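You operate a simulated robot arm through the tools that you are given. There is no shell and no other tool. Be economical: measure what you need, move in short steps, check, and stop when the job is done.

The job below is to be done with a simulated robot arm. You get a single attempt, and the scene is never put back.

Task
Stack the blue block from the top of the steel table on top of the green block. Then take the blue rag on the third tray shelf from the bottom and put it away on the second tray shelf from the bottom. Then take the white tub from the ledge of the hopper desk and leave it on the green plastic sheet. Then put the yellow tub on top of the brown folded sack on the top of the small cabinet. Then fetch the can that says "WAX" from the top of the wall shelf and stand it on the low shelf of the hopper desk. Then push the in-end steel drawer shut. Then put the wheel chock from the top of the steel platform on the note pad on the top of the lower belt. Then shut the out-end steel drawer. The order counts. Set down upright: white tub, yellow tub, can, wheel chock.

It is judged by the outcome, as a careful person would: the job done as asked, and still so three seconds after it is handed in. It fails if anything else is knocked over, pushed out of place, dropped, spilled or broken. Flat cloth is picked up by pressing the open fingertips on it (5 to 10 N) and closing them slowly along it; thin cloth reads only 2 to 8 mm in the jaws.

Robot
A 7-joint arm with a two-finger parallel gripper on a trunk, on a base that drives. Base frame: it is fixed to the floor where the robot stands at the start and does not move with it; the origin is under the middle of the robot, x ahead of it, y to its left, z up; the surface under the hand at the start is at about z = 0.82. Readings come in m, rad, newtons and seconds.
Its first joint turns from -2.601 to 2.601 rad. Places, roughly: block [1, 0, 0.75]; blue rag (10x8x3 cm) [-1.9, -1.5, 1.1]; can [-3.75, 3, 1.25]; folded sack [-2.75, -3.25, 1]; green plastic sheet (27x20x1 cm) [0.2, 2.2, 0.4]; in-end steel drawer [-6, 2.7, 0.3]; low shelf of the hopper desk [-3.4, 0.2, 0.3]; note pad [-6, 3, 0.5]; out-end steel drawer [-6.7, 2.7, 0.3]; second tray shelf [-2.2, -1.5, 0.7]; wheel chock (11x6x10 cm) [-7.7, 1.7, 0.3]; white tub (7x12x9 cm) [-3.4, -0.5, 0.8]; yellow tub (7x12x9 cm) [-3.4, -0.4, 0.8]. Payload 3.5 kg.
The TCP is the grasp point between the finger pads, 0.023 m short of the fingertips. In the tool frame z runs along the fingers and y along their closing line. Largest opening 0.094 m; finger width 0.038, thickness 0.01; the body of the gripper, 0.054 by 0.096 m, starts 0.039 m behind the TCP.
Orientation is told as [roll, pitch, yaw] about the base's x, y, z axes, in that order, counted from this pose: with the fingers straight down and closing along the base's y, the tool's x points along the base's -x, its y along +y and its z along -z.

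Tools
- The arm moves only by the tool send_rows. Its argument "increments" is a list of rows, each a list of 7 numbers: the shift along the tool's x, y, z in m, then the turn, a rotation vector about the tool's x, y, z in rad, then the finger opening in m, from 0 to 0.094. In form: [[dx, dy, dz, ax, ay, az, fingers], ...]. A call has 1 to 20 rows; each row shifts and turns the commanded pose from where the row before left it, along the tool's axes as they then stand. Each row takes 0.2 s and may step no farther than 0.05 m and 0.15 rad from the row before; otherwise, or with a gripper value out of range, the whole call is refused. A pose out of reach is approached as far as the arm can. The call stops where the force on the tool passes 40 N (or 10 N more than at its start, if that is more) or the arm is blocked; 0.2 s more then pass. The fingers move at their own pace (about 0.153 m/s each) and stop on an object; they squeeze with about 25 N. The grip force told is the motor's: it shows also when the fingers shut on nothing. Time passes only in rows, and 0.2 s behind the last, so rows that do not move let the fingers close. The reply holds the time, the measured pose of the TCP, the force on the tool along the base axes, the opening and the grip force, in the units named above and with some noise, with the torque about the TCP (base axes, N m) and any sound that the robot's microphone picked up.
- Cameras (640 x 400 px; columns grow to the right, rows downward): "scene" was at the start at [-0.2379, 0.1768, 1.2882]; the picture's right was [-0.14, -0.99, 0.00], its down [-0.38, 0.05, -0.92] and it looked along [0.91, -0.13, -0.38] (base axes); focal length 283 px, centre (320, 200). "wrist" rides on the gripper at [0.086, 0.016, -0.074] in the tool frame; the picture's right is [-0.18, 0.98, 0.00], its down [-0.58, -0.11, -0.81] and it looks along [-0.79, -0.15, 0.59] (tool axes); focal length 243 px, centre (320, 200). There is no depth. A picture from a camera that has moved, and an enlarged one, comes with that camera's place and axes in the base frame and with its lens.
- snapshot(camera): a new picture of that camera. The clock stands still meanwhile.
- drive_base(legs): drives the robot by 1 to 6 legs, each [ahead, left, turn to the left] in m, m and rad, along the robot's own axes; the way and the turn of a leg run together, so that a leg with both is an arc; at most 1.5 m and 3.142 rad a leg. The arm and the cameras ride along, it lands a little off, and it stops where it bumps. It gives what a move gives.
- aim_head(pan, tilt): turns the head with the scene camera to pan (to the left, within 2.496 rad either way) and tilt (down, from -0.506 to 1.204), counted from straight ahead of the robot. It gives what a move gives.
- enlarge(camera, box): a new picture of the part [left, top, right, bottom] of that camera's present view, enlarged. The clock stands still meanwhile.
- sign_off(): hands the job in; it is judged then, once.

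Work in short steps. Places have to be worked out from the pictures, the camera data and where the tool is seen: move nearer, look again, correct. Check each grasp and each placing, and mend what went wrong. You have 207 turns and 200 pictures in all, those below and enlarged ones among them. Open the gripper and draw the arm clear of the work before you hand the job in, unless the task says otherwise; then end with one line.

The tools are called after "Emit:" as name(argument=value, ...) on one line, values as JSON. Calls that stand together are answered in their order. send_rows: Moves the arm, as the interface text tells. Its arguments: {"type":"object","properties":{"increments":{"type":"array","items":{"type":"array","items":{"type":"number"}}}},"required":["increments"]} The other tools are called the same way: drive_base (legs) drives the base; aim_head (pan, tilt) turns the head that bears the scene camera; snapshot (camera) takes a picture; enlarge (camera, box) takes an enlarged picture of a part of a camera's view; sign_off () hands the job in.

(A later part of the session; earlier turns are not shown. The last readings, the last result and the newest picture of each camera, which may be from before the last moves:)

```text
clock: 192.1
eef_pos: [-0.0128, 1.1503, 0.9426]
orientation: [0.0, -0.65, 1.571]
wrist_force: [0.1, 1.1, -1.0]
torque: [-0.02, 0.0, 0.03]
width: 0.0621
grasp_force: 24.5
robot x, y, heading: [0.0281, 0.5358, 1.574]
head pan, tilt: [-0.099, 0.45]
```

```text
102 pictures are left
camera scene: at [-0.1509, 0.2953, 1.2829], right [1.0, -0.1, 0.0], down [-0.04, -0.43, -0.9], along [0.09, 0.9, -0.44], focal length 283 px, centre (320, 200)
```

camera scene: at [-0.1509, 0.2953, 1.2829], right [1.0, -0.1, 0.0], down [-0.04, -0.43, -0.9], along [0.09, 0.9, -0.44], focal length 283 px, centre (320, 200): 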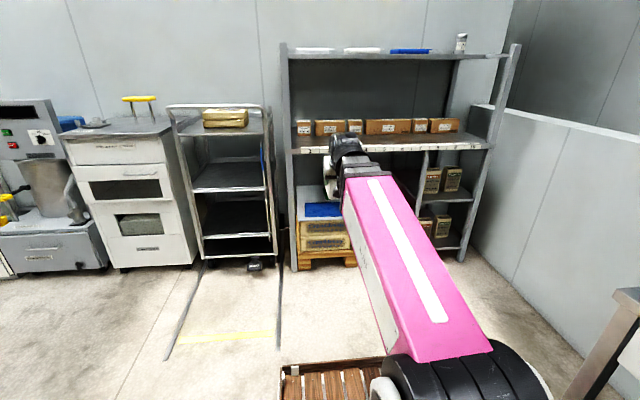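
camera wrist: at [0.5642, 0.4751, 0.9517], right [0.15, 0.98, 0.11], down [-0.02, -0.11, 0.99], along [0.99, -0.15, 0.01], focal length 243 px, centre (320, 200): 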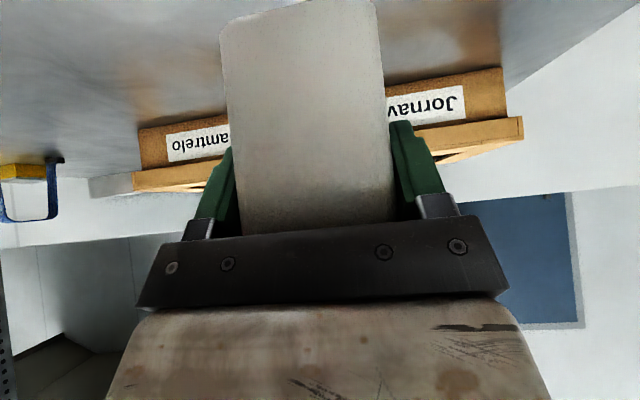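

I lower the arm here to z≈0.52 before approaching under the shelf.

Emit:
send_rows(increments=[[0.026, 0, 0.0343, 0, 0, 0, 0.03], [0.026, 0, 0.0343, 0, 0, 0, 0.03], [0.026, 0, 0.0343, 0, 0, 0, 0.03], [0.026, 0, 0.0343, 0, 0, 0, 0.03], [0.026, 0, 0.0343, 0, 0, 0, 0.03], [0.026, 0, 0.0343, 0, 0, 0, 0.03], [0.026, 0, 0.0343, 0, 0, 0, 0.03], [0.026, 0, 0.0343, 0, 0, 0, 0.03], [0.026, 0, 0.0343, 0, 0, 0, 0.03], [0.02, 0, 0.0265, 0, 0, 0, 0.03], [0, 0, 0, 0, 0, 0, 0.03]])

Emit:
drive_base(legs=[[0, -0.19, 0], [0.35, 0, 0]])

Emit:
snapshot(camera="scene")

Emit:
snapshot(camera="wrist")

```text
clock: 194.5
eef_pos: [-0.0152, 1.1513, 0.5261]
orientation: [0.0, -0.652, 1.573]
wrist_force: [-0.4, -0.2, -0.6]
torque: [-0.01, -0.01, 0.0]
width: 0.0619
grasp_force: 25.5
robot x, y, heading: [0.0313, 0.5364, 1.578]
head pan, tilt: [-0.099, 0.45]
```

```text
clock: 197.9
eef_pos: [0.1716, 1.4933, 0.5251]
orientation: [-0.001, -0.651, 1.576]
wrist_force: [0.1, 0.2, -1.1]
torque: [-0.03, 0.01, -0.03]
width: 0.0619
grasp_force: 25.0
robot x, y, heading: [0.2163, 0.876, 1.582]
head pan, tilt: [-0.099, 0.45]
```

```text
101 pictures are left
camera scene: at [0.0382, 0.6369, 1.2829], right [1.0, -0.09, 0.0], down [-0.04, -0.43, -0.9], along [0.08, 0.9, -0.44], focal length 283 px, centre (320, 200)
```

scene: 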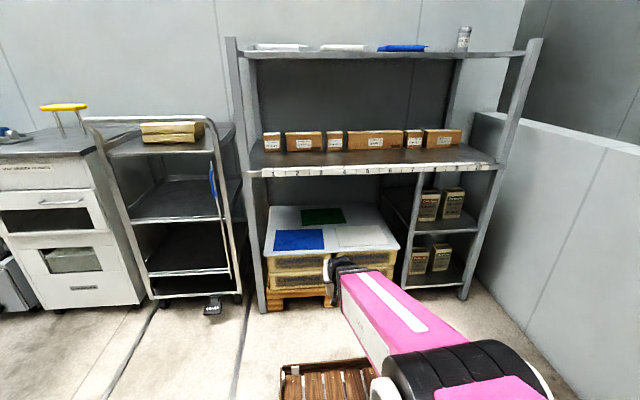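

```text
100 pictures are left
camera wrist: at [0.1554, 1.3782, 0.533], right [-0.98, 0.14, 0.11], down [0.11, -0.02, 0.99], along [0.14, 0.99, 0.01], focal length 243 px, centre (320, 200)
```

wrist: 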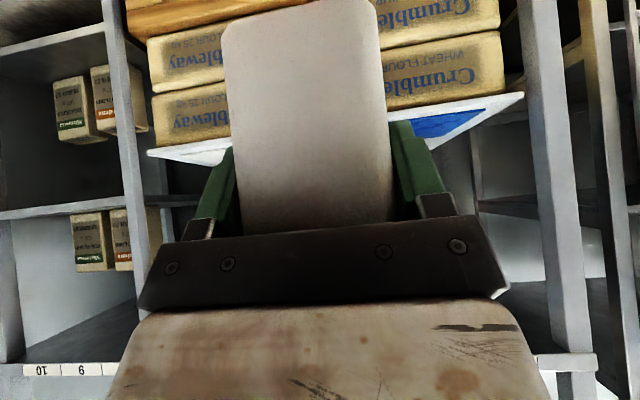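

The sheets are now unobstructed in the scene view. I zoom for precise geometry.

Emit:
enlarge(camera="scene", box=[240, 150, 430, 320])

```text
2.35 times, centred on (335, 235) of scene
camera zoom: at [0.0382, 0.6369, 1.2829], right [1.0, -0.09, 0.0], down [-0.04, -0.43, -0.9], along [0.08, 0.9, -0.44], focal length 666 px, centre (285, 118)
```

zoom: 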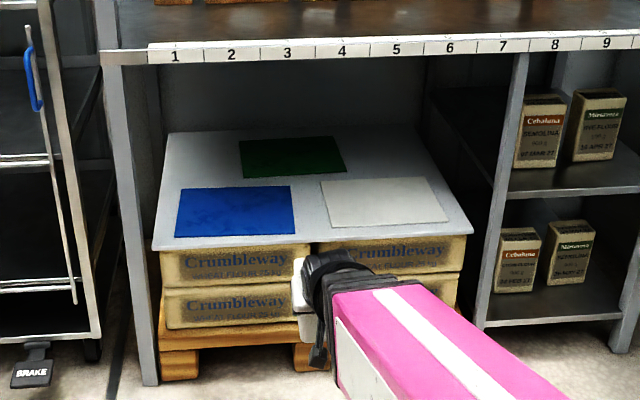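

Board front edge is y≈1.83, z≈0.398; green sheet spans x 0.06–0.325, y 2.105–2.30. Target tub centre (0.19, 2.20). I drive ahead 0.39 at z≈0.51.

Emit:
send_rows(increments=[[0.009, -0.009, 0.012, 0, 0, 0, 0.03], [0, -0.009, 0, 0, 0, 0, 0.03], [0, 0, 0, 0, 0, 0, 0.03]])

Emit:
drive_base(legs=[[0.39, 0, 0]])

Emit:
snapshot(camera="scene")

Emit:
snapshot(camera="wrist")

```text
clock: 198.7
eef_pos: [0.1884, 1.493, 0.5101]
orientation: [0.0, -0.652, 1.575]
wrist_force: [-0.2, 0.0, -0.2]
torque: [-0.01, 0.0, 0.01]
width: 0.0619
grasp_force: 25.1
robot x, y, heading: [0.2172, 0.8791, 1.582]
head pan, tilt: [-0.099, 0.45]
```

```text
clock: 201.2
eef_pos: [0.1899, 1.886, 0.5094]
orientation: [-0.001, -0.65, 1.569]
wrist_force: [0.7, 0.8, -1.7]
torque: [-0.07, 0.02, -0.02]
width: 0.0619
grasp_force: 24.8
robot x, y, heading: [0.214, 1.2731, 1.574]
head pan, tilt: [-0.099, 0.45]
```

```text
98 pictures are left
camera scene: at [0.0343, 1.03, 1.2829], right [1.0, -0.1, 0.0], down [-0.04, -0.43, -0.9], along [0.09, 0.9, -0.44], focal length 283 px, centre (320, 200)
```

scene: 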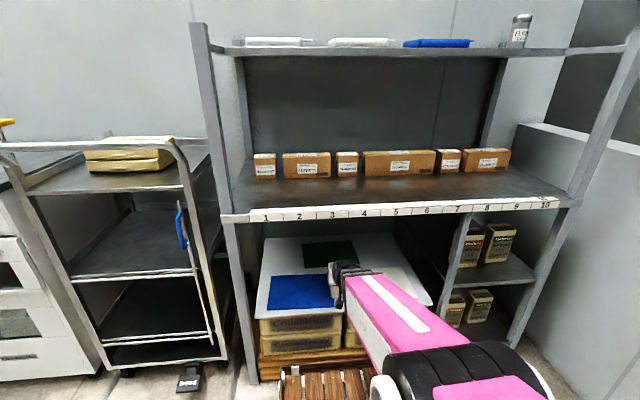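

```text
97 pictures are left
camera wrist: at [0.1738, 1.7711, 0.5178], right [-0.98, 0.15, 0.11], down [0.11, -0.03, 0.99], along [0.15, 0.99, 0.01], focal length 243 px, centre (320, 200)
```

wrist: 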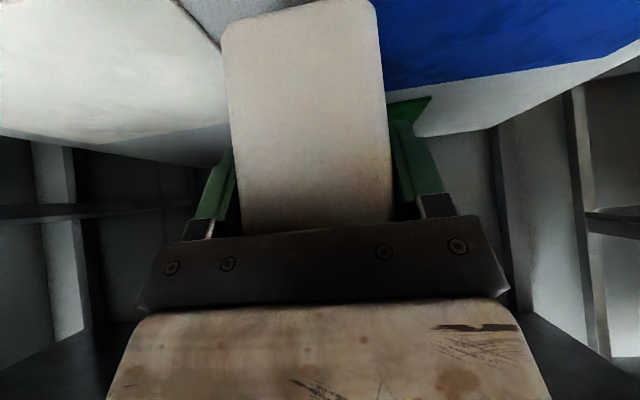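

Lined up. I extend 0.285 m forward at constant height.

Emit:
send_rows(increments=[[-0.0324, 0, 0.0246, 0, 0, 0, 0.03], [-0.0324, 0, 0.0246, 0, 0, 0, 0.03], [-0.0324, 0, 0.0246, 0, 0, 0, 0.03], [-0.0324, 0, 0.0246, 0, 0, 0, 0.03], [-0.0324, 0, 0.0246, 0, 0, 0, 0.03], [-0.0324, 0, 0.0246, 0, 0, 0, 0.03], [-0.0324, 0, 0.0246, 0, 0, 0, 0.03], [0, 0, 0, 0, 0, 0, 0.03]])

Emit:
enlarge(camera="scene", box=[240, 190, 440, 350])

Emit:
snapshot(camera="wrist")

```text
clock: 203.0
eef_pos: [0.1888, 2.17, 0.5096]
orientation: [-0.001, -0.649, 1.572]
wrist_force: [0.1, 0.2, -0.7]
torque: [-0.06, 0.02, 0.0]
width: 0.0615
grasp_force: 24.9
robot x, y, heading: [0.2083, 1.2703, 1.579]
head pan, tilt: [-0.099, 0.45]
```

```text
2.50 times, centred on (340, 270) of scene
camera zoom: at [0.0343, 1.0301, 1.2829], right [1.0, -0.1, 0.0], down [-0.04, -0.43, -0.9], along [0.09, 0.9, -0.44], focal length 708 px, centre (270, 25)
```

zoom: 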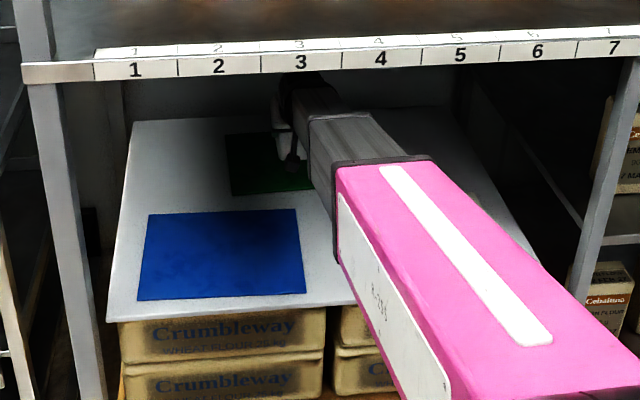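

```text
95 pictures are left
camera wrist: at [0.1732, 2.056, 0.5186], right [-0.98, 0.15, 0.11], down [0.11, -0.03, 0.99], along [0.15, 0.99, 0.01], focal length 243 px, centre (320, 200)
```

wrist: 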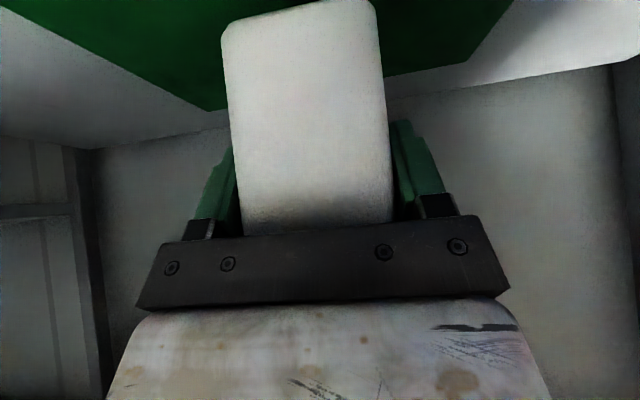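

Above the green sheet. I lower gently until contact.

Emit:
send_rows(increments=[[0.009, 0, 0.012, 0, 0, 0, 0.03], [0.009, 0, 0.012, 0, 0, 0, 0.03], [0.0024, 0, 0.0032, 0, 0, 0, 0.03], [0.0018, 0, 0.0024, 0, 0, 0, 0.03], [0, 0, 0, 0, 0, 0, 0.03]])

```text
clock: 204.2
eef_pos: [0.1889, 2.1697, 0.4732]
orientation: [-0.001, -0.651, 1.572]
wrist_force: [0.4, 0.2, -1.0]
torque: [0.01, 0.02, 0.01]
width: 0.0617
grasp_force: 25.0
robot x, y, heading: [0.21, 1.2696, 1.575]
head pan, tilt: [-0.099, 0.45]
```

Emit:
send_rows(increments=[[0.0012, 0, 0.0016, 0, 0, 0, 0.03], [0.0012, 0, 0.0016, 0, 0, 0, 0.03], [0.0012, 0, 0.0016, 0, 0, 0, 0.03], [0, 0, 0, 0, 0, 0, 0.03]])

```text
clock: 205.2
eef_pos: [0.1896, 2.1699, 0.4675]
orientation: [0.0, -0.653, 1.569]
wrist_force: [-1.2, 0.8, 20.2]
torque: [-0.02, -0.01, 0.05]
width: 0.0615
grasp_force: 25.2
robot x, y, heading: [0.2103, 1.2736, 1.574]
head pan, tilt: [-0.099, 0.45]
```

Contact made. I open and withdraw along the tool axis, then back out.

Emit:
send_rows(increments=[[-0.0006, 0, -0.0008, 0, 0, 0, 0.07], [0, 0, 0, 0, 0, 0, 0.082], [0, 0, 0, 0, 0, 0, 0.082], [0, 0, -0.02, 0, 0, 0, 0.082], [0, 0, -0.025, 0, 0, 0, 0.082], [0.0324, 0, -0.0246, 0, 0, 0, 0.082], [0.0324, 0, -0.0246, 0, 0, 0, 0.082], [0.0324, 0, -0.0246, 0, 0, 0, 0.082], [0.0324, 0, -0.0246, 0, 0, 0, 0.082], [0, 0, 0, 0, 0, 0, 0.082]])

Emit:
drive_base(legs=[[-0.4, 0, 0]])

Emit:
enlarge(camera="scene", box=[240, 130, 440, 290])

```text
clock: 207.4
eef_pos: [0.1901, 1.9799, 0.5036]
orientation: [0.0, -0.651, 1.57]
wrist_force: [-0.2, -0.7, -0.1]
torque: [0.01, -0.03, -0.03]
width: 0.082
grasp_force: 0.0
robot x, y, heading: [0.2154, 1.2675, 1.577]
head pan, tilt: [-0.099, 0.45]
```

```text
clock: 209.9
eef_pos: [0.1898, 1.5767, 0.5034]
orientation: [-0.002, -0.652, 1.575]
wrist_force: [-0.6, 0.1, -0.3]
torque: [-0.01, 0.01, -0.03]
width: 0.0821
grasp_force: 0.0
robot x, y, heading: [0.216, 0.8705, 1.579]
head pan, tilt: [-0.099, 0.45]
```

```text
2.50 times, centred on (340, 210) of scene
camera zoom: at [0.0379, 0.6261, 1.2829], right [1.0, -0.09, 0.0], down [-0.04, -0.43, -0.9], along [0.08, 0.9, -0.44], focal length 708 px, centre (270, 175)
```

zoom: 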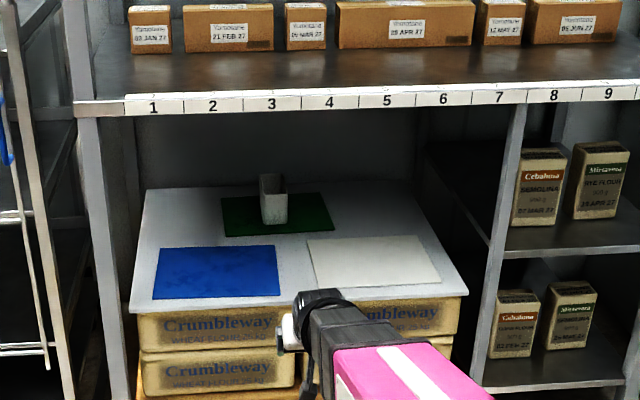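

White tub stands on the green sheet. Next the yellow tub: I raise the arm (keeping the useful tilt), and drive back to the hopper desk.

Emit:
send_rows(increments=[[-0.018, 0, -0.0403, 0, 0, 0, 0.082], [-0.018, 0, -0.0403, 0, 0, 0, 0.082], [-0.018, 0, -0.0403, 0, 0, 0, 0.082], [-0.018, 0, -0.0403, 0, 0, 0, 0.082], [-0.018, 0, -0.0403, 0, 0, 0, 0.082], [-0.018, 0, -0.0403, 0, 0, 0, 0.082], [-0.018, 0, -0.0403, 0, 0, 0, 0.082], [-0.018, 0, -0.0403, 0, 0, 0, 0.082], [-0.018, 0, -0.0403, 0, 0, 0, 0.082], [-0.018, 0, -0.0403, 0, 0, 0, 0.082]])

Emit:
drive_base(legs=[[0, 0, 1.565], [1.1, 0.6, 0], [1.1, 0.63, 0]])

Emit:
aim_head(pan=0.0, tilt=0.4)

Emit:
snapshot(camera="scene")

```text
clock: 212.1
eef_pos: [0.1912, 1.4746, 0.9347]
orientation: [0.002, -0.651, 1.574]
wrist_force: [0.2, -0.3, -0.5]
torque: [-0.02, 0.01, 0.02]
width: 0.082
grasp_force: 0.2
robot x, y, heading: [0.216, 0.8632, 1.582]
head pan, tilt: [-0.099, 0.45]
```

```text
clock: 213.8
eef_pos: [0.0108, 1.4378, 0.9346]
orientation: [-0.002, -0.652, 1.868]
wrist_force: [-0.9, -0.3, -0.5]
torque: [0.01, 0.0, 0.03]
width: 0.0819
grasp_force: 0.1
robot x, y, heading: [0.2089, 0.8556, 1.871]
head pan, tilt: [-0.099, 0.45]
stopped in leg 1: the robot was blocked; the commanded pose is now the measured one
```

```text
clock: 214.5
eef_pos: [0.0114, 1.4377, 0.933]
orientation: [0.0, -0.652, 1.867]
wrist_force: [-0.4, -0.2, 0.5]
torque: [0.0, 0.0, 0.01]
width: 0.0819
grasp_force: 0.0
robot x, y, heading: [0.2106, 0.8628, 1.871]
head pan, tilt: [0.0, 0.4]
```

```text
93 pictures are left
camera scene: at [0.1005, 0.5787, 1.2876], right [0.95, 0.3, 0.0], down [0.12, -0.37, -0.92], along [-0.27, 0.88, -0.39], focal length 283 px, centre (320, 200)
```

scene: 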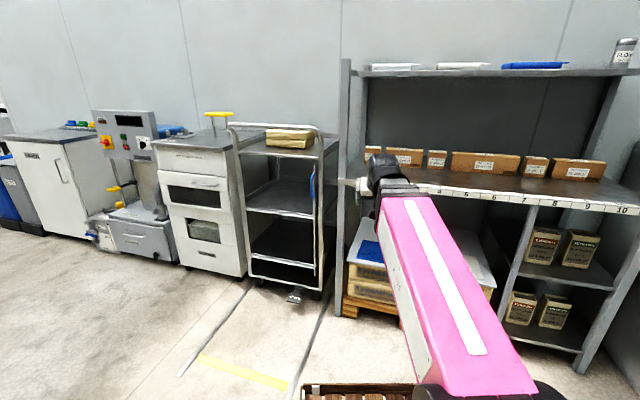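

The rear bumped the steel table while turning. I strafe away left first, then look at the table to verify nothing moved.

Emit:
drive_base(legs=[[0, 0.5, 0]])

Emit:
aim_head(pan=-2.1, tilt=0.45)

Emit:
snapshot(camera="scene")

```text
clock: 217.4
eef_pos: [-0.4615, 1.2904, 0.9355]
orientation: [0.0, -0.649, 1.871]
wrist_force: [0.1, 0.0, 0.3]
torque: [0.01, -0.04, 0.02]
width: 0.0819
grasp_force: 0.0
robot x, y, heading: [-0.2597, 0.7179, 1.881]
head pan, tilt: [0.0, 0.4]
```

```text
clock: 219.4
eef_pos: [-0.4613, 1.291, 0.9318]
orientation: [-0.001, -0.651, 1.869]
wrist_force: [0.3, -0.3, 0.1]
torque: [0.02, 0.03, 0.0]
width: 0.0819
grasp_force: 0.0
robot x, y, heading: [-0.2591, 0.717, 1.876]
head pan, tilt: [-2.1, 0.45]
```

```text
92 pictures are left
camera scene: at [-0.2543, 0.3224, 1.2829], right [-0.22, -0.97, 0.0], down [-0.42, 0.1, -0.9], along [0.88, -0.2, -0.44], focal length 283 px, centre (320, 200)
```

scene: 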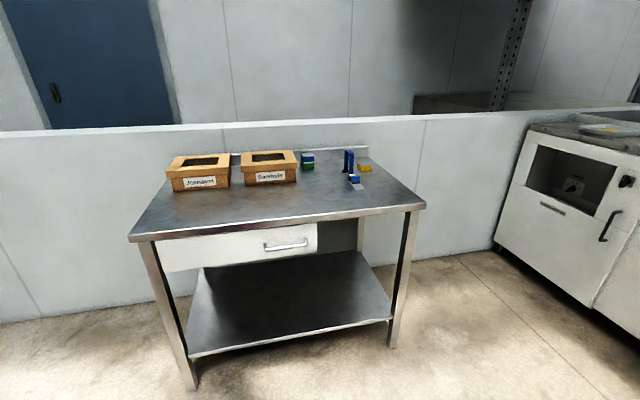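

Table and stack are intact. I continue: turn to face -x and drive toward the hopper desk.

Emit:
drive_base(legs=[[0, 0, 1.265], [0.9, 0.54, 0], [0.8, 0.54, 0]])

Emit:
aim_head(pan=0.0, tilt=0.4)

Emit:
snapshot(camera="scene")

```text
clock: 232.5
eef_pos: [-2.5688, -0.3506, 0.9334]
orientation: [-0.001, -0.651, 3.117]
wrist_force: [-0.1, -0.4, 0.0]
torque: [0.0, -0.01, 0.01]
width: 0.082
grasp_force: 0.1
robot x, y, heading: [-1.9588, -0.3452, 3.124]
head pan, tilt: [-2.1, 0.45]
```

```text
clock: 234.5
eef_pos: [-2.5683, -0.3511, 0.9341]
orientation: [0.0, -0.652, 3.119]
wrist_force: [-0.2, 0.2, 0.2]
torque: [0.02, 0.04, 0.01]
width: 0.0818
grasp_force: 0.1
robot x, y, heading: [-1.96, -0.342, 3.125]
head pan, tilt: [0.0, 0.4]
```

```text
91 pictures are left
camera scene: at [-1.7248, -0.5388, 1.2876], right [0.02, 1.0, 0.0], down [0.39, -0.01, -0.92], along [-0.92, 0.02, -0.39], focal length 283 px, centre (320, 200)
```

scene: 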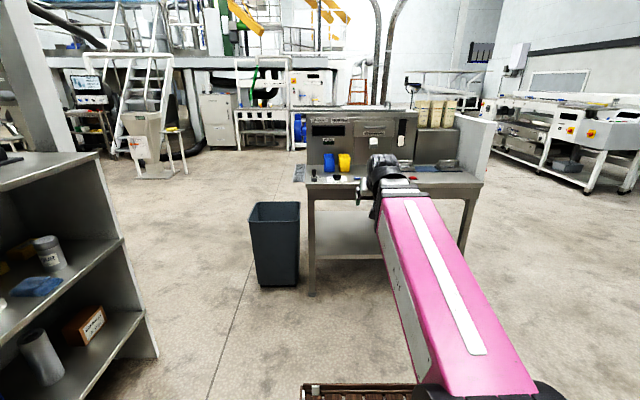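

I drive the last 0.55 m up to the desk.

Emit:
drive_base(legs=[[0.55, 0, 0.017]])

Emit:
snapshot(camera="wrist")

Emit:
enlarge(camera="scene", box=[270, 100, 430, 220])

```text
clock: 237.7
eef_pos: [-3.1106, -0.3622, 0.9338]
orientation: [0.001, -0.651, -3.142]
wrist_force: [0.4, -1.0, 0.0]
torque: [0.02, -0.01, 0.0]
width: 0.0821
grasp_force: 0.0
robot x, y, heading: [-2.5032, -0.3376, -3.142]
head pan, tilt: [0.0, 0.4]
```

```text
90 pictures are left
camera wrist: at [-2.9967, -0.3791, 0.9415], right [-0.15, -0.98, 0.11], down [0.03, 0.11, 0.99], along [-0.99, 0.15, 0.01], focal length 243 px, centre (320, 200)
```

wrist: 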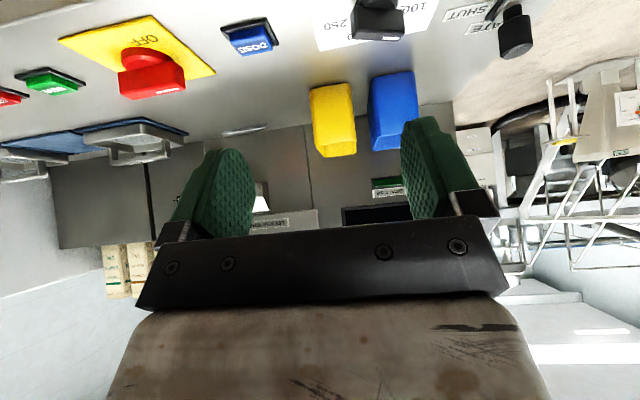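

```text
3.33 times, centred on (350, 160) of scene
camera zoom: at [-2.2628, -0.5285, 1.2876], right [-0.01, 1.0, 0.0], down [0.39, 0.0, -0.92], along [-0.92, 0.0, -0.39], focal length 944 px, centre (220, 333)
```

zoom: 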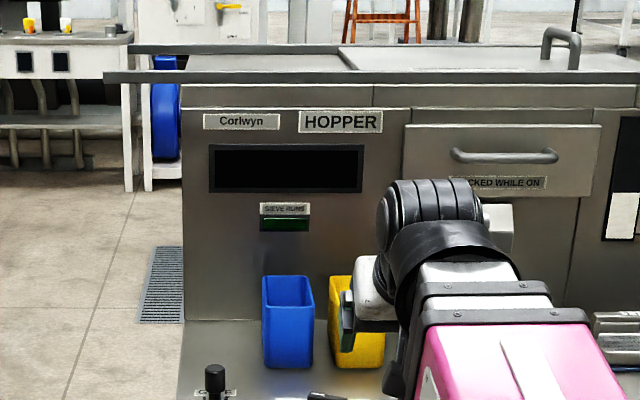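

Yellow tub: y -0.386…-0.332, front rim x≈-3.352. I approach with opening 0.076 to just above it.

Emit:
send_rows(increments=[[-0.031, -0.0025, 0.0273, 0, 0, 0, 0.076], [-0.031, 0, 0.0273, 0, 0, 0, 0.076], [-0.031, 0, 0.0273, 0, 0, 0, 0.076], [-0.031, 0, 0.0273, 0, 0, 0, 0.076], [-0.031, 0, 0.0273, 0, 0, 0, 0.076], [-0.031, 0, 0.0273, 0, 0, 0, 0.076], [0, 0, 0, 0, 0, 0, 0.076]])

Emit:
snapshot(camera="wrist")

Emit:
enlarge(camera="scene", box=[270, 80, 430, 200])

```text
clock: 239.3
eef_pos: [-3.3566, -0.3584, 0.9154]
orientation: [0.0, -0.65, -3.141]
wrist_force: [0.4, 0.7, -0.5]
torque: [0.01, 0.0, 0.01]
width: 0.0762
grasp_force: 0.0
robot x, y, heading: [-2.4978, -0.3411, -3.14]
head pan, tilt: [0.0, 0.4]
```

```text
88 pictures are left
camera wrist: at [-3.2422, -0.3751, 0.9239], right [-0.15, -0.98, 0.11], down [0.03, 0.11, 0.99], along [-0.99, 0.15, 0.01], focal length 243 px, centre (320, 200)
```

wrist: 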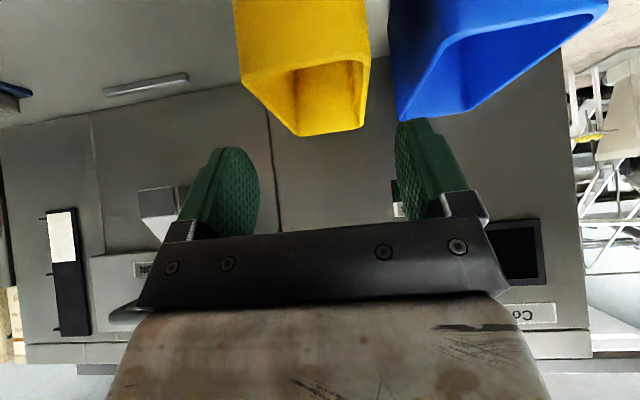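

```text
3.33 times, centred on (350, 140) of scene
camera zoom: at [-2.2628, -0.5285, 1.2876], right [-0.01, 1.0, 0.0], down [0.39, 0.0, -0.92], along [-0.92, 0.0, -0.39], focal length 944 px, centre (220, 400)
```

zoom: 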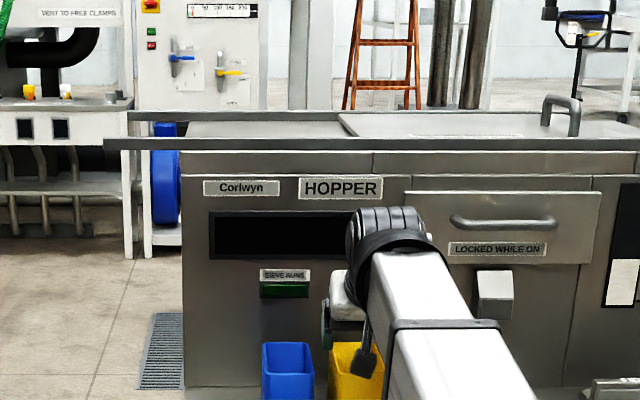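

Aligned (rim y centre ≈-0.358). I descend along the tool to straddle and close.

Emit:
send_rows(increments=[[0.007, 0, 0.0257, 0, 0, 0, 0.076], [0.007, 0, 0.0257, 0, 0, 0, 0.076], [0.007, 0, 0.0257, 0, 0, 0, 0.076], [0, 0, 0, 0, 0, 0, 0.076]])

Emit:
snapshot(camera="wrist")

```text
clock: 240.3
eef_pos: [-3.3871, -0.3588, 0.8447]
orientation: [-0.001, -0.658, -3.139]
wrist_force: [3.7, -0.2, 15.0]
torque: [0.09, -0.54, -0.01]
width: 0.0759
grasp_force: 0.1
robot x, y, heading: [-2.5, -0.3416, -3.138]
head pan, tilt: [0.0, 0.4]
stopped in row 4: the force on the tool passed its limit at 41 N (the readings are from after the stop); the commanded pose is now the measured one
```

```text
86 pictures are left
camera wrist: at [-3.273, -0.3756, 0.8521], right [-0.14, -0.98, 0.11], down [0.03, 0.11, 0.99], along [-0.99, 0.15, 0.02], focal length 243 px, centre (320, 200)
```

wrist: 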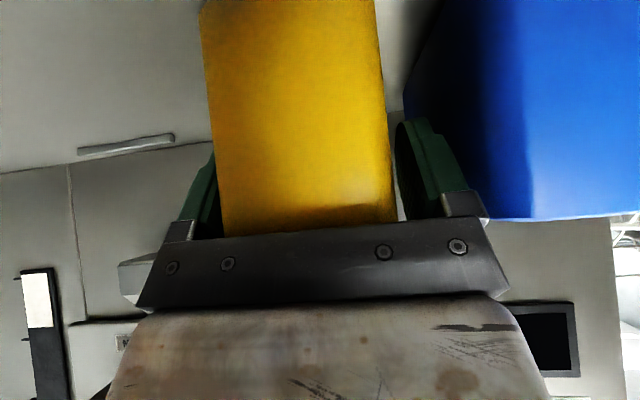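

The gripper body touched the rim lightly. I back off 5 mm and close.

Emit:
send_rows(increments=[[0, 0, -0.005, 0, 0, 0, 0.076], [0, 0, 0, 0, 0, 0, 0.065], [0, 0, 0, 0, 0, 0, 0.055], [0, 0, 0, 0, 0, 0, 0.04], [0, 0, 0, 0, 0, 0, 0.04]])

Emit:
snapshot(camera="wrist")

```text
clock: 241.5
eef_pos: [-3.3844, -0.3604, 0.8478]
orientation: [-0.001, -0.657, -3.14]
wrist_force: [0.3, -0.7, 0.6]
torque: [0.0, -0.02, -0.01]
width: 0.0616
grasp_force: 25.4
robot x, y, heading: [-2.5005, -0.3391, -3.14]
head pan, tilt: [0.0, 0.4]
```

```text
85 pictures are left
camera wrist: at [-3.2698, -0.3757, 0.855], right [-0.15, -0.98, 0.11], down [0.03, 0.11, 0.99], along [-0.99, 0.15, 0.01], focal length 243 px, centre (320, 200)
```

wrist: 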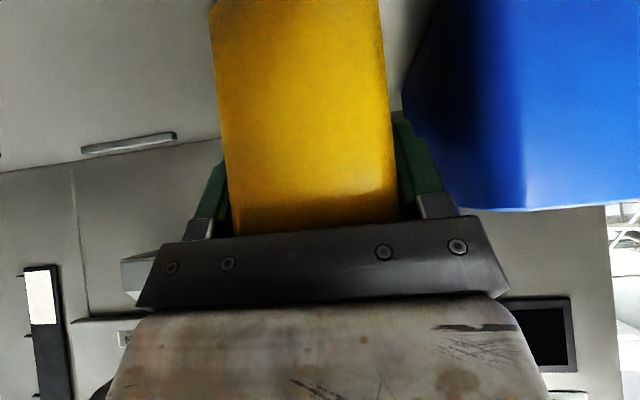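

Gripped. I lift straight up 15 cm and retract.

Emit:
send_rows(increments=[[-0.0229, 0, -0.0297, 0, 0, 0, 0.03], [-0.0229, 0, -0.0297, 0, 0, 0, 0.03], [-0.0229, 0, -0.0297, 0, 0, 0, 0.03], [-0.0229, 0, -0.0297, 0, 0, 0, 0.03], [0.033, 0, -0.0255, 0, 0, 0, 0.03], [0.033, 0, -0.0255, 0, 0, 0, 0.03], [0.033, 0, -0.0255, 0, 0, 0, 0.03], [0.033, 0, -0.0255, 0, 0, 0, 0.03], [0.033, 0, -0.0255, 0, 0, 0, 0.03], [0.033, 0, -0.0255, 0, 0, 0, 0.03], [0, 0, 0, 0, 0, 0, 0.03]])

Emit:
drive_base(legs=[[-0.35, 0, 0]])

Emit:
aim_head(pan=1.2, tilt=0.3)

Emit:
snapshot(camera="scene")

Emit:
snapshot(camera="wrist")

```text
clock: 243.9
eef_pos: [-3.1338, -0.3581, 0.999]
orientation: [0.001, -0.655, -3.143]
wrist_force: [-0.2, -0.5, -0.2]
torque: [0.02, 0.0, 0.03]
width: 0.0619
grasp_force: 25.2
robot x, y, heading: [-2.5014, -0.3404, -3.133]
head pan, tilt: [0.0, 0.4]
```

```text
clock: 246.2
eef_pos: [-2.7846, -0.3566, 0.9991]
orientation: [-0.001, -0.656, -3.141]
wrist_force: [0.4, -0.5, -1.2]
torque: [0.01, 0.0, -0.01]
width: 0.0616
grasp_force: 25.7
robot x, y, heading: [-2.1515, -0.3395, -3.139]
head pan, tilt: [0.0, 0.4]
```

```text
clock: 247.6
eef_pos: [-2.7849, -0.3566, 0.9993]
orientation: [0.0, -0.656, -3.141]
wrist_force: [-0.9, -0.1, -0.6]
torque: [-0.01, -0.04, -0.01]
width: 0.0619
grasp_force: 24.9
robot x, y, heading: [-2.1522, -0.3365, -3.132]
head pan, tilt: [1.201, 0.3]
```

```text
84 pictures are left
camera scene: at [-1.855, -0.6137, 1.2969], right [-0.93, 0.36, 0.0], down [0.11, 0.28, -0.96], along [-0.34, -0.89, -0.3], focal length 283 px, centre (320, 200)
```

scene: 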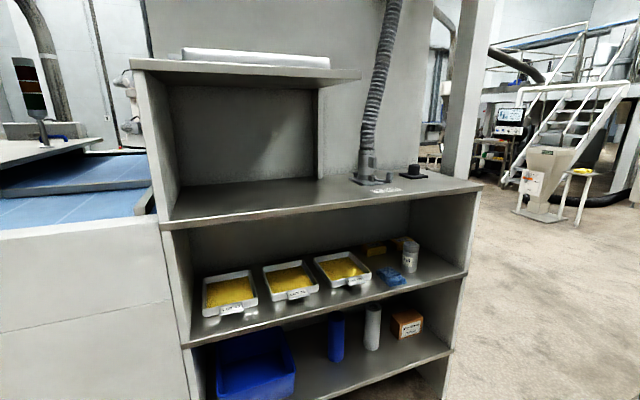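

```text
83 pictures are left
camera wrist: at [-2.6706, -0.3732, 1.0064], right [-0.15, -0.98, 0.11], down [0.03, 0.11, 0.99], along [-0.99, 0.15, 0.01], focal length 243 px, centre (320, 200)
```

wrist: 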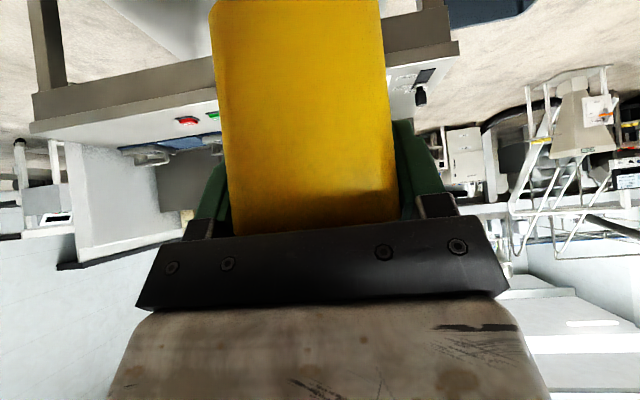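

Yellow tub held. The small cabinet is behind the rack; the gap between rack and bin is too tight, so I go around the far side of the desk: first strafe to y≈1.25 and look ahead.

Emit:
drive_base(legs=[[0, -0.8, 0], [0, -0.8, 0]])

Emit:
aim_head(pan=0.2, tilt=0.4)

Emit:
snapshot(camera="scene")

```text
clock: 255.7
eef_pos: [-2.7959, 1.2455, 0.9993]
orientation: [0.0, -0.656, 3.139]
wrist_force: [0.3, 0.2, -0.4]
torque: [-0.01, -0.02, -0.04]
width: 0.0617
grasp_force: 24.7
robot x, y, heading: [-2.1664, 1.2628, -3.143]
head pan, tilt: [1.201, 0.3]
```

```text
clock: 257.0
eef_pos: [-2.7964, 1.2458, 0.9983]
orientation: [0.0, -0.656, 3.14]
wrist_force: [-0.8, -0.7, -0.3]
torque: [-0.01, -0.01, -0.03]
width: 0.0617
grasp_force: 25.3
robot x, y, heading: [-2.1648, 1.2623, -3.139]
head pan, tilt: [0.201, 0.4]
```

```text
82 pictures are left
camera scene: at [-1.9244, 1.0546, 1.2876], right [-0.2, 0.98, 0.0], down [0.38, 0.08, -0.92], along [-0.9, -0.19, -0.39], focal length 283 px, centre (320, 200)
```

scene: 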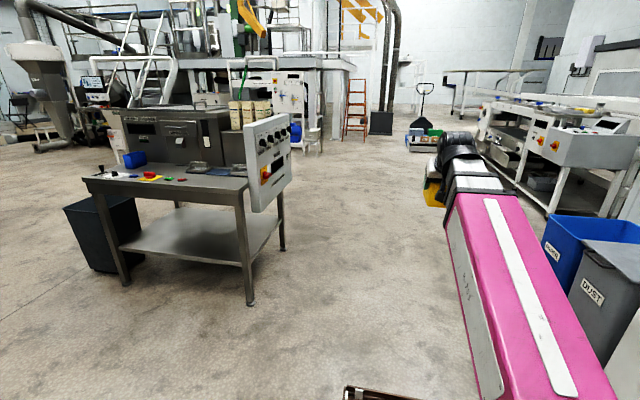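

The way is wide open past the desk's end. I drive ahead ~2.4 m, then turn left to face -y and look.

Emit:
drive_base(legs=[[1.3, 0, 0], [1.1, 0.2, 0], [0, 0, 1.571]])

Emit:
aim_head(pan=0.25, tilt=0.3)

Emit:
snapshot(camera="scene")

```text
clock: 272.5
eef_pos: [-4.5379, 0.4109, 0.9987]
orientation: [0.001, -0.657, -1.588]
wrist_force: [-0.6, 0.4, -1.2]
torque: [0.02, 0.02, -0.01]
width: 0.0617
grasp_force: 25.3
robot x, y, heading: [-4.5457, 1.0399, -1.582]
head pan, tilt: [0.201, 0.4]
```

```text
clock: 273.2
eef_pos: [-4.5369, 0.4105, 0.9995]
orientation: [-0.002, -0.656, -1.588]
wrist_force: [0.1, 0.4, -1.0]
torque: [-0.01, 0.02, 0.03]
width: 0.0617
grasp_force: 25.4
robot x, y, heading: [-4.5462, 1.0435, -1.582]
head pan, tilt: [0.25, 0.3]
```

```text
81 pictures are left
camera scene: at [-4.3287, 1.2797, 1.2968], right [-0.97, -0.23, 0.0], down [-0.07, 0.29, -0.96], along [0.22, -0.93, -0.3], focal length 283 px, centre (320, 200)
```

scene: 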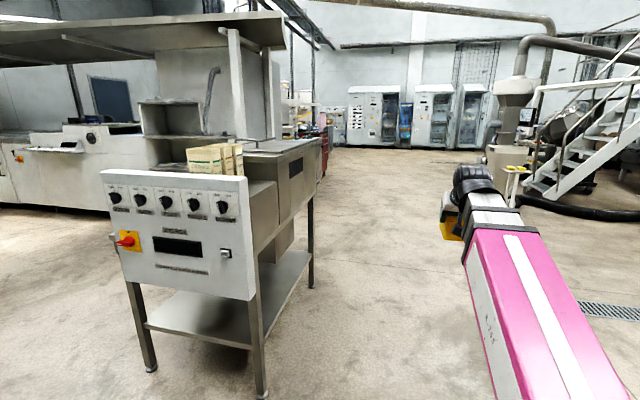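

Clear ahead. I drive 2.7 m in -y and look to the left for the small cabinet.

Emit:
drive_base(legs=[[1.4, 0, 0], [1.3, 0, 0]])

Emit:
aim_head(pan=0.7, tilt=0.3)

Emit:
snapshot(camera="scene")

```text
clock: 286.3
eef_pos: [-4.5276, -2.2831, 0.9989]
orientation: [0.0, -0.656, -1.572]
wrist_force: [0.5, 0.9, -1.4]
torque: [0.01, 0.03, 0.0]
width: 0.0618
grasp_force: 25.0
robot x, y, heading: [-4.5438, -1.6484, -1.566]
head pan, tilt: [0.25, 0.3]
```

```text
clock: 287.2
eef_pos: [-4.5272, -2.2816, 0.9991]
orientation: [0.0, -0.654, -1.573]
wrist_force: [0.3, 0.4, -0.4]
torque: [0.01, -0.03, 0.0]
width: 0.0618
grasp_force: 24.9
robot x, y, heading: [-4.5453, -1.649, -1.567]
head pan, tilt: [0.7, 0.3]
```

```text
80 pictures are left
camera scene: at [-4.2958, -1.391, 1.2969], right [-0.76, -0.65, 0.0], down [-0.19, 0.23, -0.96], along [0.62, -0.73, -0.3], focal length 283 px, centre (320, 200)
```

scene: 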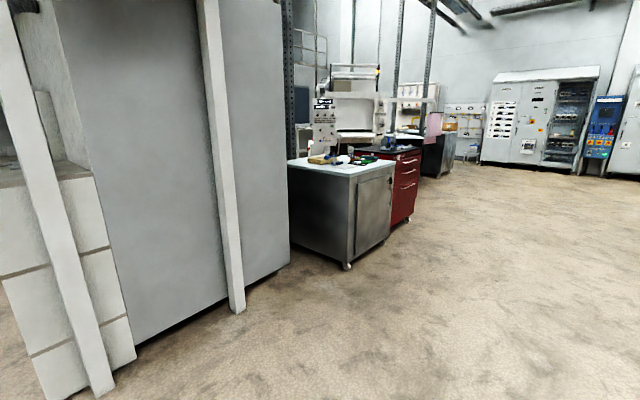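

The small grey cabinet is at about x -3.05…-2.4, front corner y≈-3.2. I zoom in on its top.

Emit:
enlarge(camera="scene", box=[280, 120, 440, 220])

```text
4.00 times, centred on (360, 170) of scene
camera zoom: at [-4.2958, -1.391, 1.2969], right [-0.76, -0.65, 0.0], down [-0.19, 0.23, -0.96], along [0.62, -0.73, -0.3], focal length 1132 px, centre (160, 320)
```

zoom: 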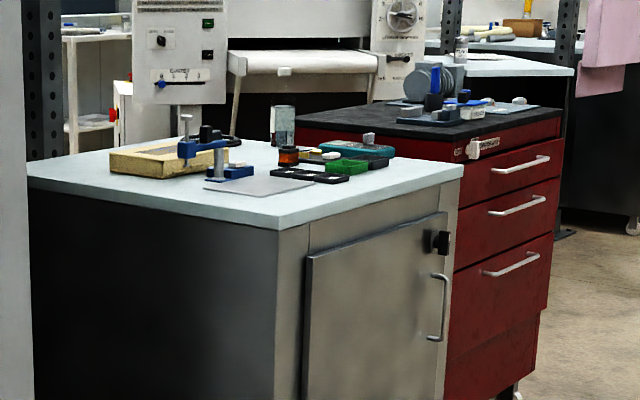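

I drive 1.75 m further and turn left to face the cabinet's door side (+x).

Emit:
drive_base(legs=[[1.4, 0, 0], [0.35, 0, 0], [0, 0, 1.567]])

Emit:
aim_head(pan=0.0, tilt=0.35)

Emit:
snapshot(camera="scene")

```text
clock: 299.9
eef_pos: [-3.8845, -3.3611, 0.9986]
orientation: [0.002, -0.655, 0.032]
wrist_force: [-0.1, 0.3, -1.3]
torque: [-0.01, -0.01, 0.05]
width: 0.0615
grasp_force: 24.9
robot x, y, heading: [-4.519, -3.4034, 0.038]
head pan, tilt: [0.7, 0.3]
```

```text
clock: 300.9
eef_pos: [-3.8846, -3.3618, 0.9984]
orientation: [-0.001, -0.654, 0.031]
wrist_force: [0.1, 0.8, -1.3]
torque: [-0.03, 0.02, -0.02]
width: 0.0615
grasp_force: 25.0
robot x, y, heading: [-4.5165, -3.3998, 0.038]
head pan, tilt: [0.0, 0.351]
```

```text
78 pictures are left
camera scene: at [-4.7592, -3.219, 1.2921], right [0.04, -1.0, 0.0], down [-0.34, -0.01, -0.94], along [0.94, 0.04, -0.34], focal length 283 px, centre (320, 200)
```

scene: 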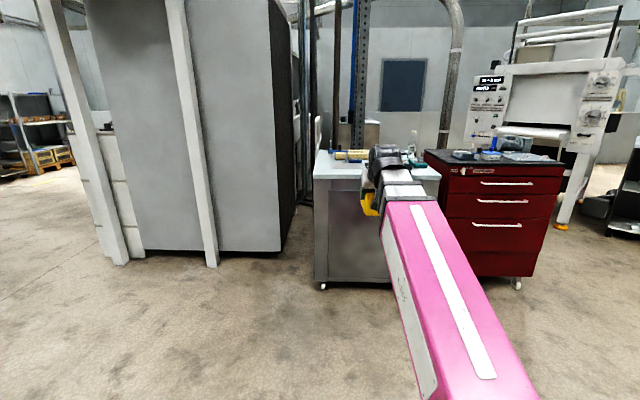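

Facing the cabinet. I drive closer and take a detailed look at the sack.

Emit:
drive_base(legs=[[0.55, 0, -0.038]])

Emit:
aim_head(pan=-0.05, tilt=0.4)

Emit:
enlarge(camera="scene", box=[260, 80, 460, 220])

Emit:
snapshot(camera="wrist")

```text
clock: 304.1
eef_pos: [-3.3308, -3.3696, 0.9985]
orientation: [0.001, -0.655, 0.0]
wrist_force: [0.4, 0.1, -0.2]
torque: [0.02, 0.04, 0.04]
width: 0.0618
grasp_force: 25.0
robot x, y, heading: [-3.9602, -3.3841, 0.002]
head pan, tilt: [0.0, 0.351]
```

```text
clock: 304.8
eef_pos: [-3.3295, -3.3707, 0.999]
orientation: [-0.001, -0.656, 0.0]
wrist_force: [0.2, 0.0, 0.0]
torque: [0.03, 0.06, -0.05]
width: 0.0616
grasp_force: 25.0
robot x, y, heading: [-3.9591, -3.3905, 0.006]
head pan, tilt: [-0.051, 0.4]
```

```text
2.86 times, centred on (360, 150) of scene
camera zoom: at [-4.1996, -3.2047, 1.2876], right [-0.05, -1.0, 0.0], down [-0.39, 0.02, -0.92], along [0.92, -0.04, -0.39], focal length 809 px, centre (206, 343)
```

zoom: 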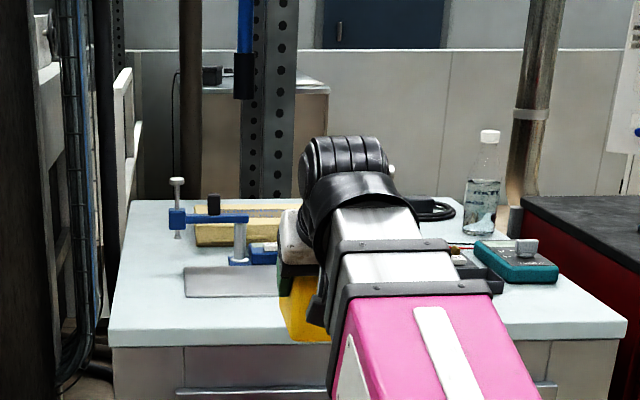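

```text
76 pictures are left
camera wrist: at [-3.4437, -3.3544, 1.0064], right [0.15, 0.98, 0.11], down [-0.03, -0.11, 0.99], along [0.99, -0.15, 0.01], focal length 243 px, centre (320, 200)
```

wrist: 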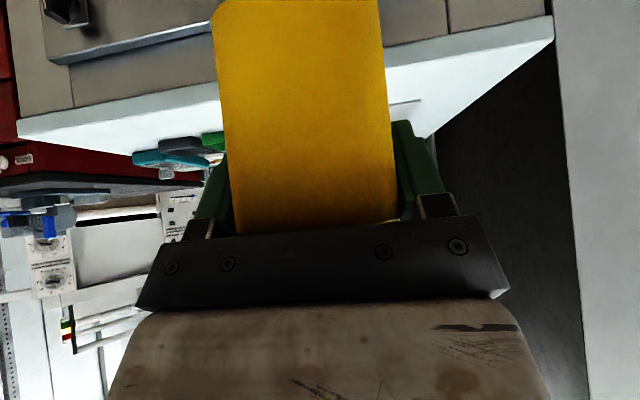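

Cabinet top z≈0.853; the sack spans x -2.71…-2.55, y -3.515…-3.255, top ≈0.897, with a clamp device in front at y>-3.39. I aim for tub centre (-2.63,-3.42). I raise the arm, shift right 5 cm and drive 0.32 ahead.

Emit:
send_rows(increments=[[-0.011, -0.0165, -0.0145, 0, 0, 0, 0.03], [-0.011, -0.0165, -0.0145, 0, 0, 0, 0.03], [0, -0.0165, 0, 0, 0, 0, 0.03], [0, 0, 0, 0, 0, 0, 0.03]])

Emit:
drive_base(legs=[[0.32, 0, -0.003]])

Emit:
aim_head(pan=0.0, tilt=0.5)

Emit:
enlarge(camera="scene", box=[240, 80, 440, 220])

Emit:
snapshot(camera="wrist")

```text
clock: 305.8
eef_pos: [-3.3302, -3.4211, 1.0349]
orientation: [0.002, -0.656, 0.001]
wrist_force: [-1.4, 0.2, -0.5]
torque: [0.0, 0.05, 0.02]
width: 0.0619
grasp_force: 25.1
robot x, y, heading: [-3.9594, -3.389, 0.006]
head pan, tilt: [-0.051, 0.4]
```

```text
clock: 307.9
eef_pos: [-3.009, -3.4238, 1.0349]
orientation: [-0.001, -0.654, -0.006]
wrist_force: [-1.2, -0.2, -0.2]
torque: [0.02, 0.02, -0.01]
width: 0.0618
grasp_force: 24.5
robot x, y, heading: [-3.64, -3.3865, -0.01]
head pan, tilt: [-0.051, 0.4]
```

```text
clock: 308.6
eef_pos: [-3.0102, -3.4251, 1.0366]
orientation: [0.0, -0.656, -0.007]
wrist_force: [-0.2, -0.5, -0.6]
torque: [0.0, 0.01, -0.02]
width: 0.0616
grasp_force: 24.8
robot x, y, heading: [-3.642, -3.3915, -0.002]
head pan, tilt: [0.0, 0.499]
```

```text
2.86 times, centred on (340, 150) of scene
camera zoom: at [-3.8788, -3.198, 1.2785], right [0.0, -1.0, 0.0], down [-0.48, 0.0, -0.88], along [0.88, 0.0, -0.48], focal length 809 px, centre (263, 343)
```

zoom: 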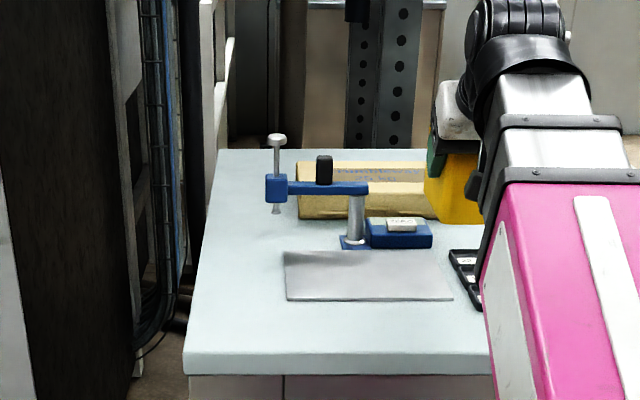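

```text
74 pictures are left
camera wrist: at [-3.1231, -3.4078, 1.0427], right [0.15, 0.98, 0.11], down [-0.03, -0.11, 0.99], along [0.99, -0.15, 0.01], focal length 243 px, centre (320, 200)
```

wrist: 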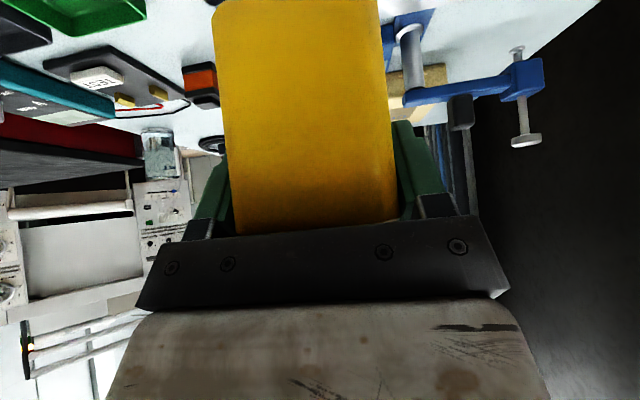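

The path right of the clamp at this height is clear. I extend 0.354 m to above the sack.

Emit:
send_rows(increments=[[-0.0312, 0, 0.024, 0, 0, 0, 0.03], [-0.0312, 0, 0.024, 0, 0, 0, 0.03], [-0.0312, 0, 0.024, 0, 0, 0, 0.03], [-0.0312, 0, 0.024, 0, 0, 0, 0.03], [-0.0312, 0, 0.024, 0, 0, 0, 0.03], [-0.0312, 0, 0.024, 0, 0, 0, 0.03], [-0.0312, 0, 0.024, 0, 0, 0, 0.03], [-0.0312, 0, 0.024, 0, 0, 0, 0.03], [-0.0312, 0, 0.024, 0, 0, 0, 0.03], [0, 0, 0, 0, 0, 0, 0.03]])

Emit:
enlarge(camera="scene", box=[240, 80, 440, 220])

Emit:
snapshot(camera="wrist")

```text
clock: 310.8
eef_pos: [-2.6547, -3.4262, 1.0331]
orientation: [0.0, -0.654, -0.008]
wrist_force: [0.3, 0.6, -0.6]
torque: [0.03, 0.04, 0.02]
width: 0.0618
grasp_force: 24.4
robot x, y, heading: [-3.6419, -3.3894, -0.002]
head pan, tilt: [0.0, 0.499]
```

```text
2.86 times, centred on (340, 150) of scene
camera zoom: at [-3.8788, -3.198, 1.2785], right [0.0, -1.0, 0.0], down [-0.48, 0.0, -0.88], along [0.88, 0.0, -0.48], focal length 809 px, centre (263, 343)
```

zoom: 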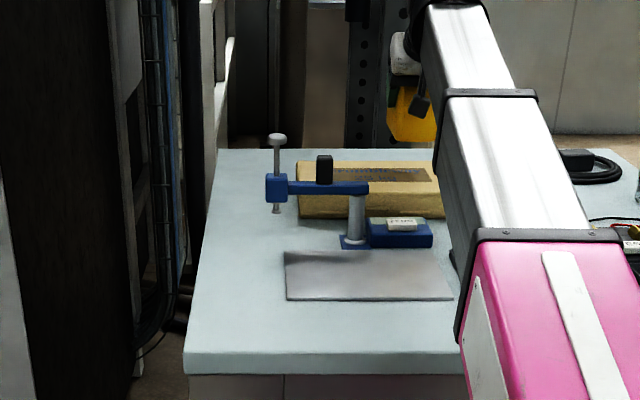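

```text
72 pictures are left
camera wrist: at [-2.7685, -3.4107, 1.0405], right [0.15, 0.98, 0.11], down [-0.03, -0.11, 0.99], along [0.99, -0.15, 0.01], focal length 243 px, centre (320, 200)
```

wrist: 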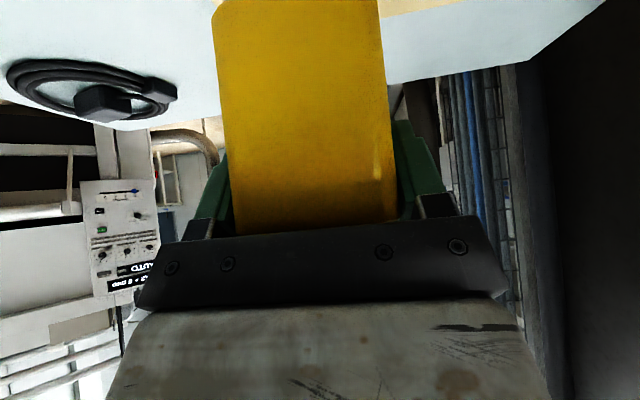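

The tub is over the sack with ~2–3 cm margins. I lower.

Emit:
send_rows(increments=[[0.0122, 0, 0.0158, 0, 0, 0, 0.03], [0.0122, 0, 0.0158, 0, 0, 0, 0.03], [0.0061, 0, 0.0079, 0, 0, 0, 0.03], [0.0024, 0, 0.0032, 0, 0, 0, 0.03], [0, 0, 0, 0, 0, 0, 0.03]])

```text
clock: 312.0
eef_pos: [-2.6543, -3.4272, 0.9813]
orientation: [-0.001, -0.656, -0.006]
wrist_force: [0.1, 0.6, -1.1]
torque: [-0.02, 0.02, -0.01]
width: 0.0619
grasp_force: 25.3
robot x, y, heading: [-3.6431, -3.3907, 0.001]
head pan, tilt: [0.0, 0.499]
```

Emit:
send_rows(increments=[[0.0018, 0, 0.0024, 0, 0, 0, 0.03], [0.0018, 0, 0.0024, 0, 0, 0, 0.03], [0.0018, 0, 0.0024, 0, 0, 0, 0.03], [0.0012, 0, 0.0016, 0, 0, 0, 0.03], [0, 0, 0, 0, 0, 0, 0.03]])

```text
clock: 313.2
eef_pos: [-2.6545, -3.4268, 0.9701]
orientation: [0.0, -0.659, -0.007]
wrist_force: [0.3, 3.4, 20.6]
torque: [0.14, 0.09, -0.02]
width: 0.0619
grasp_force: 25.3
robot x, y, heading: [-3.6398, -3.3885, -0.002]
head pan, tilt: [0.0, 0.499]
```

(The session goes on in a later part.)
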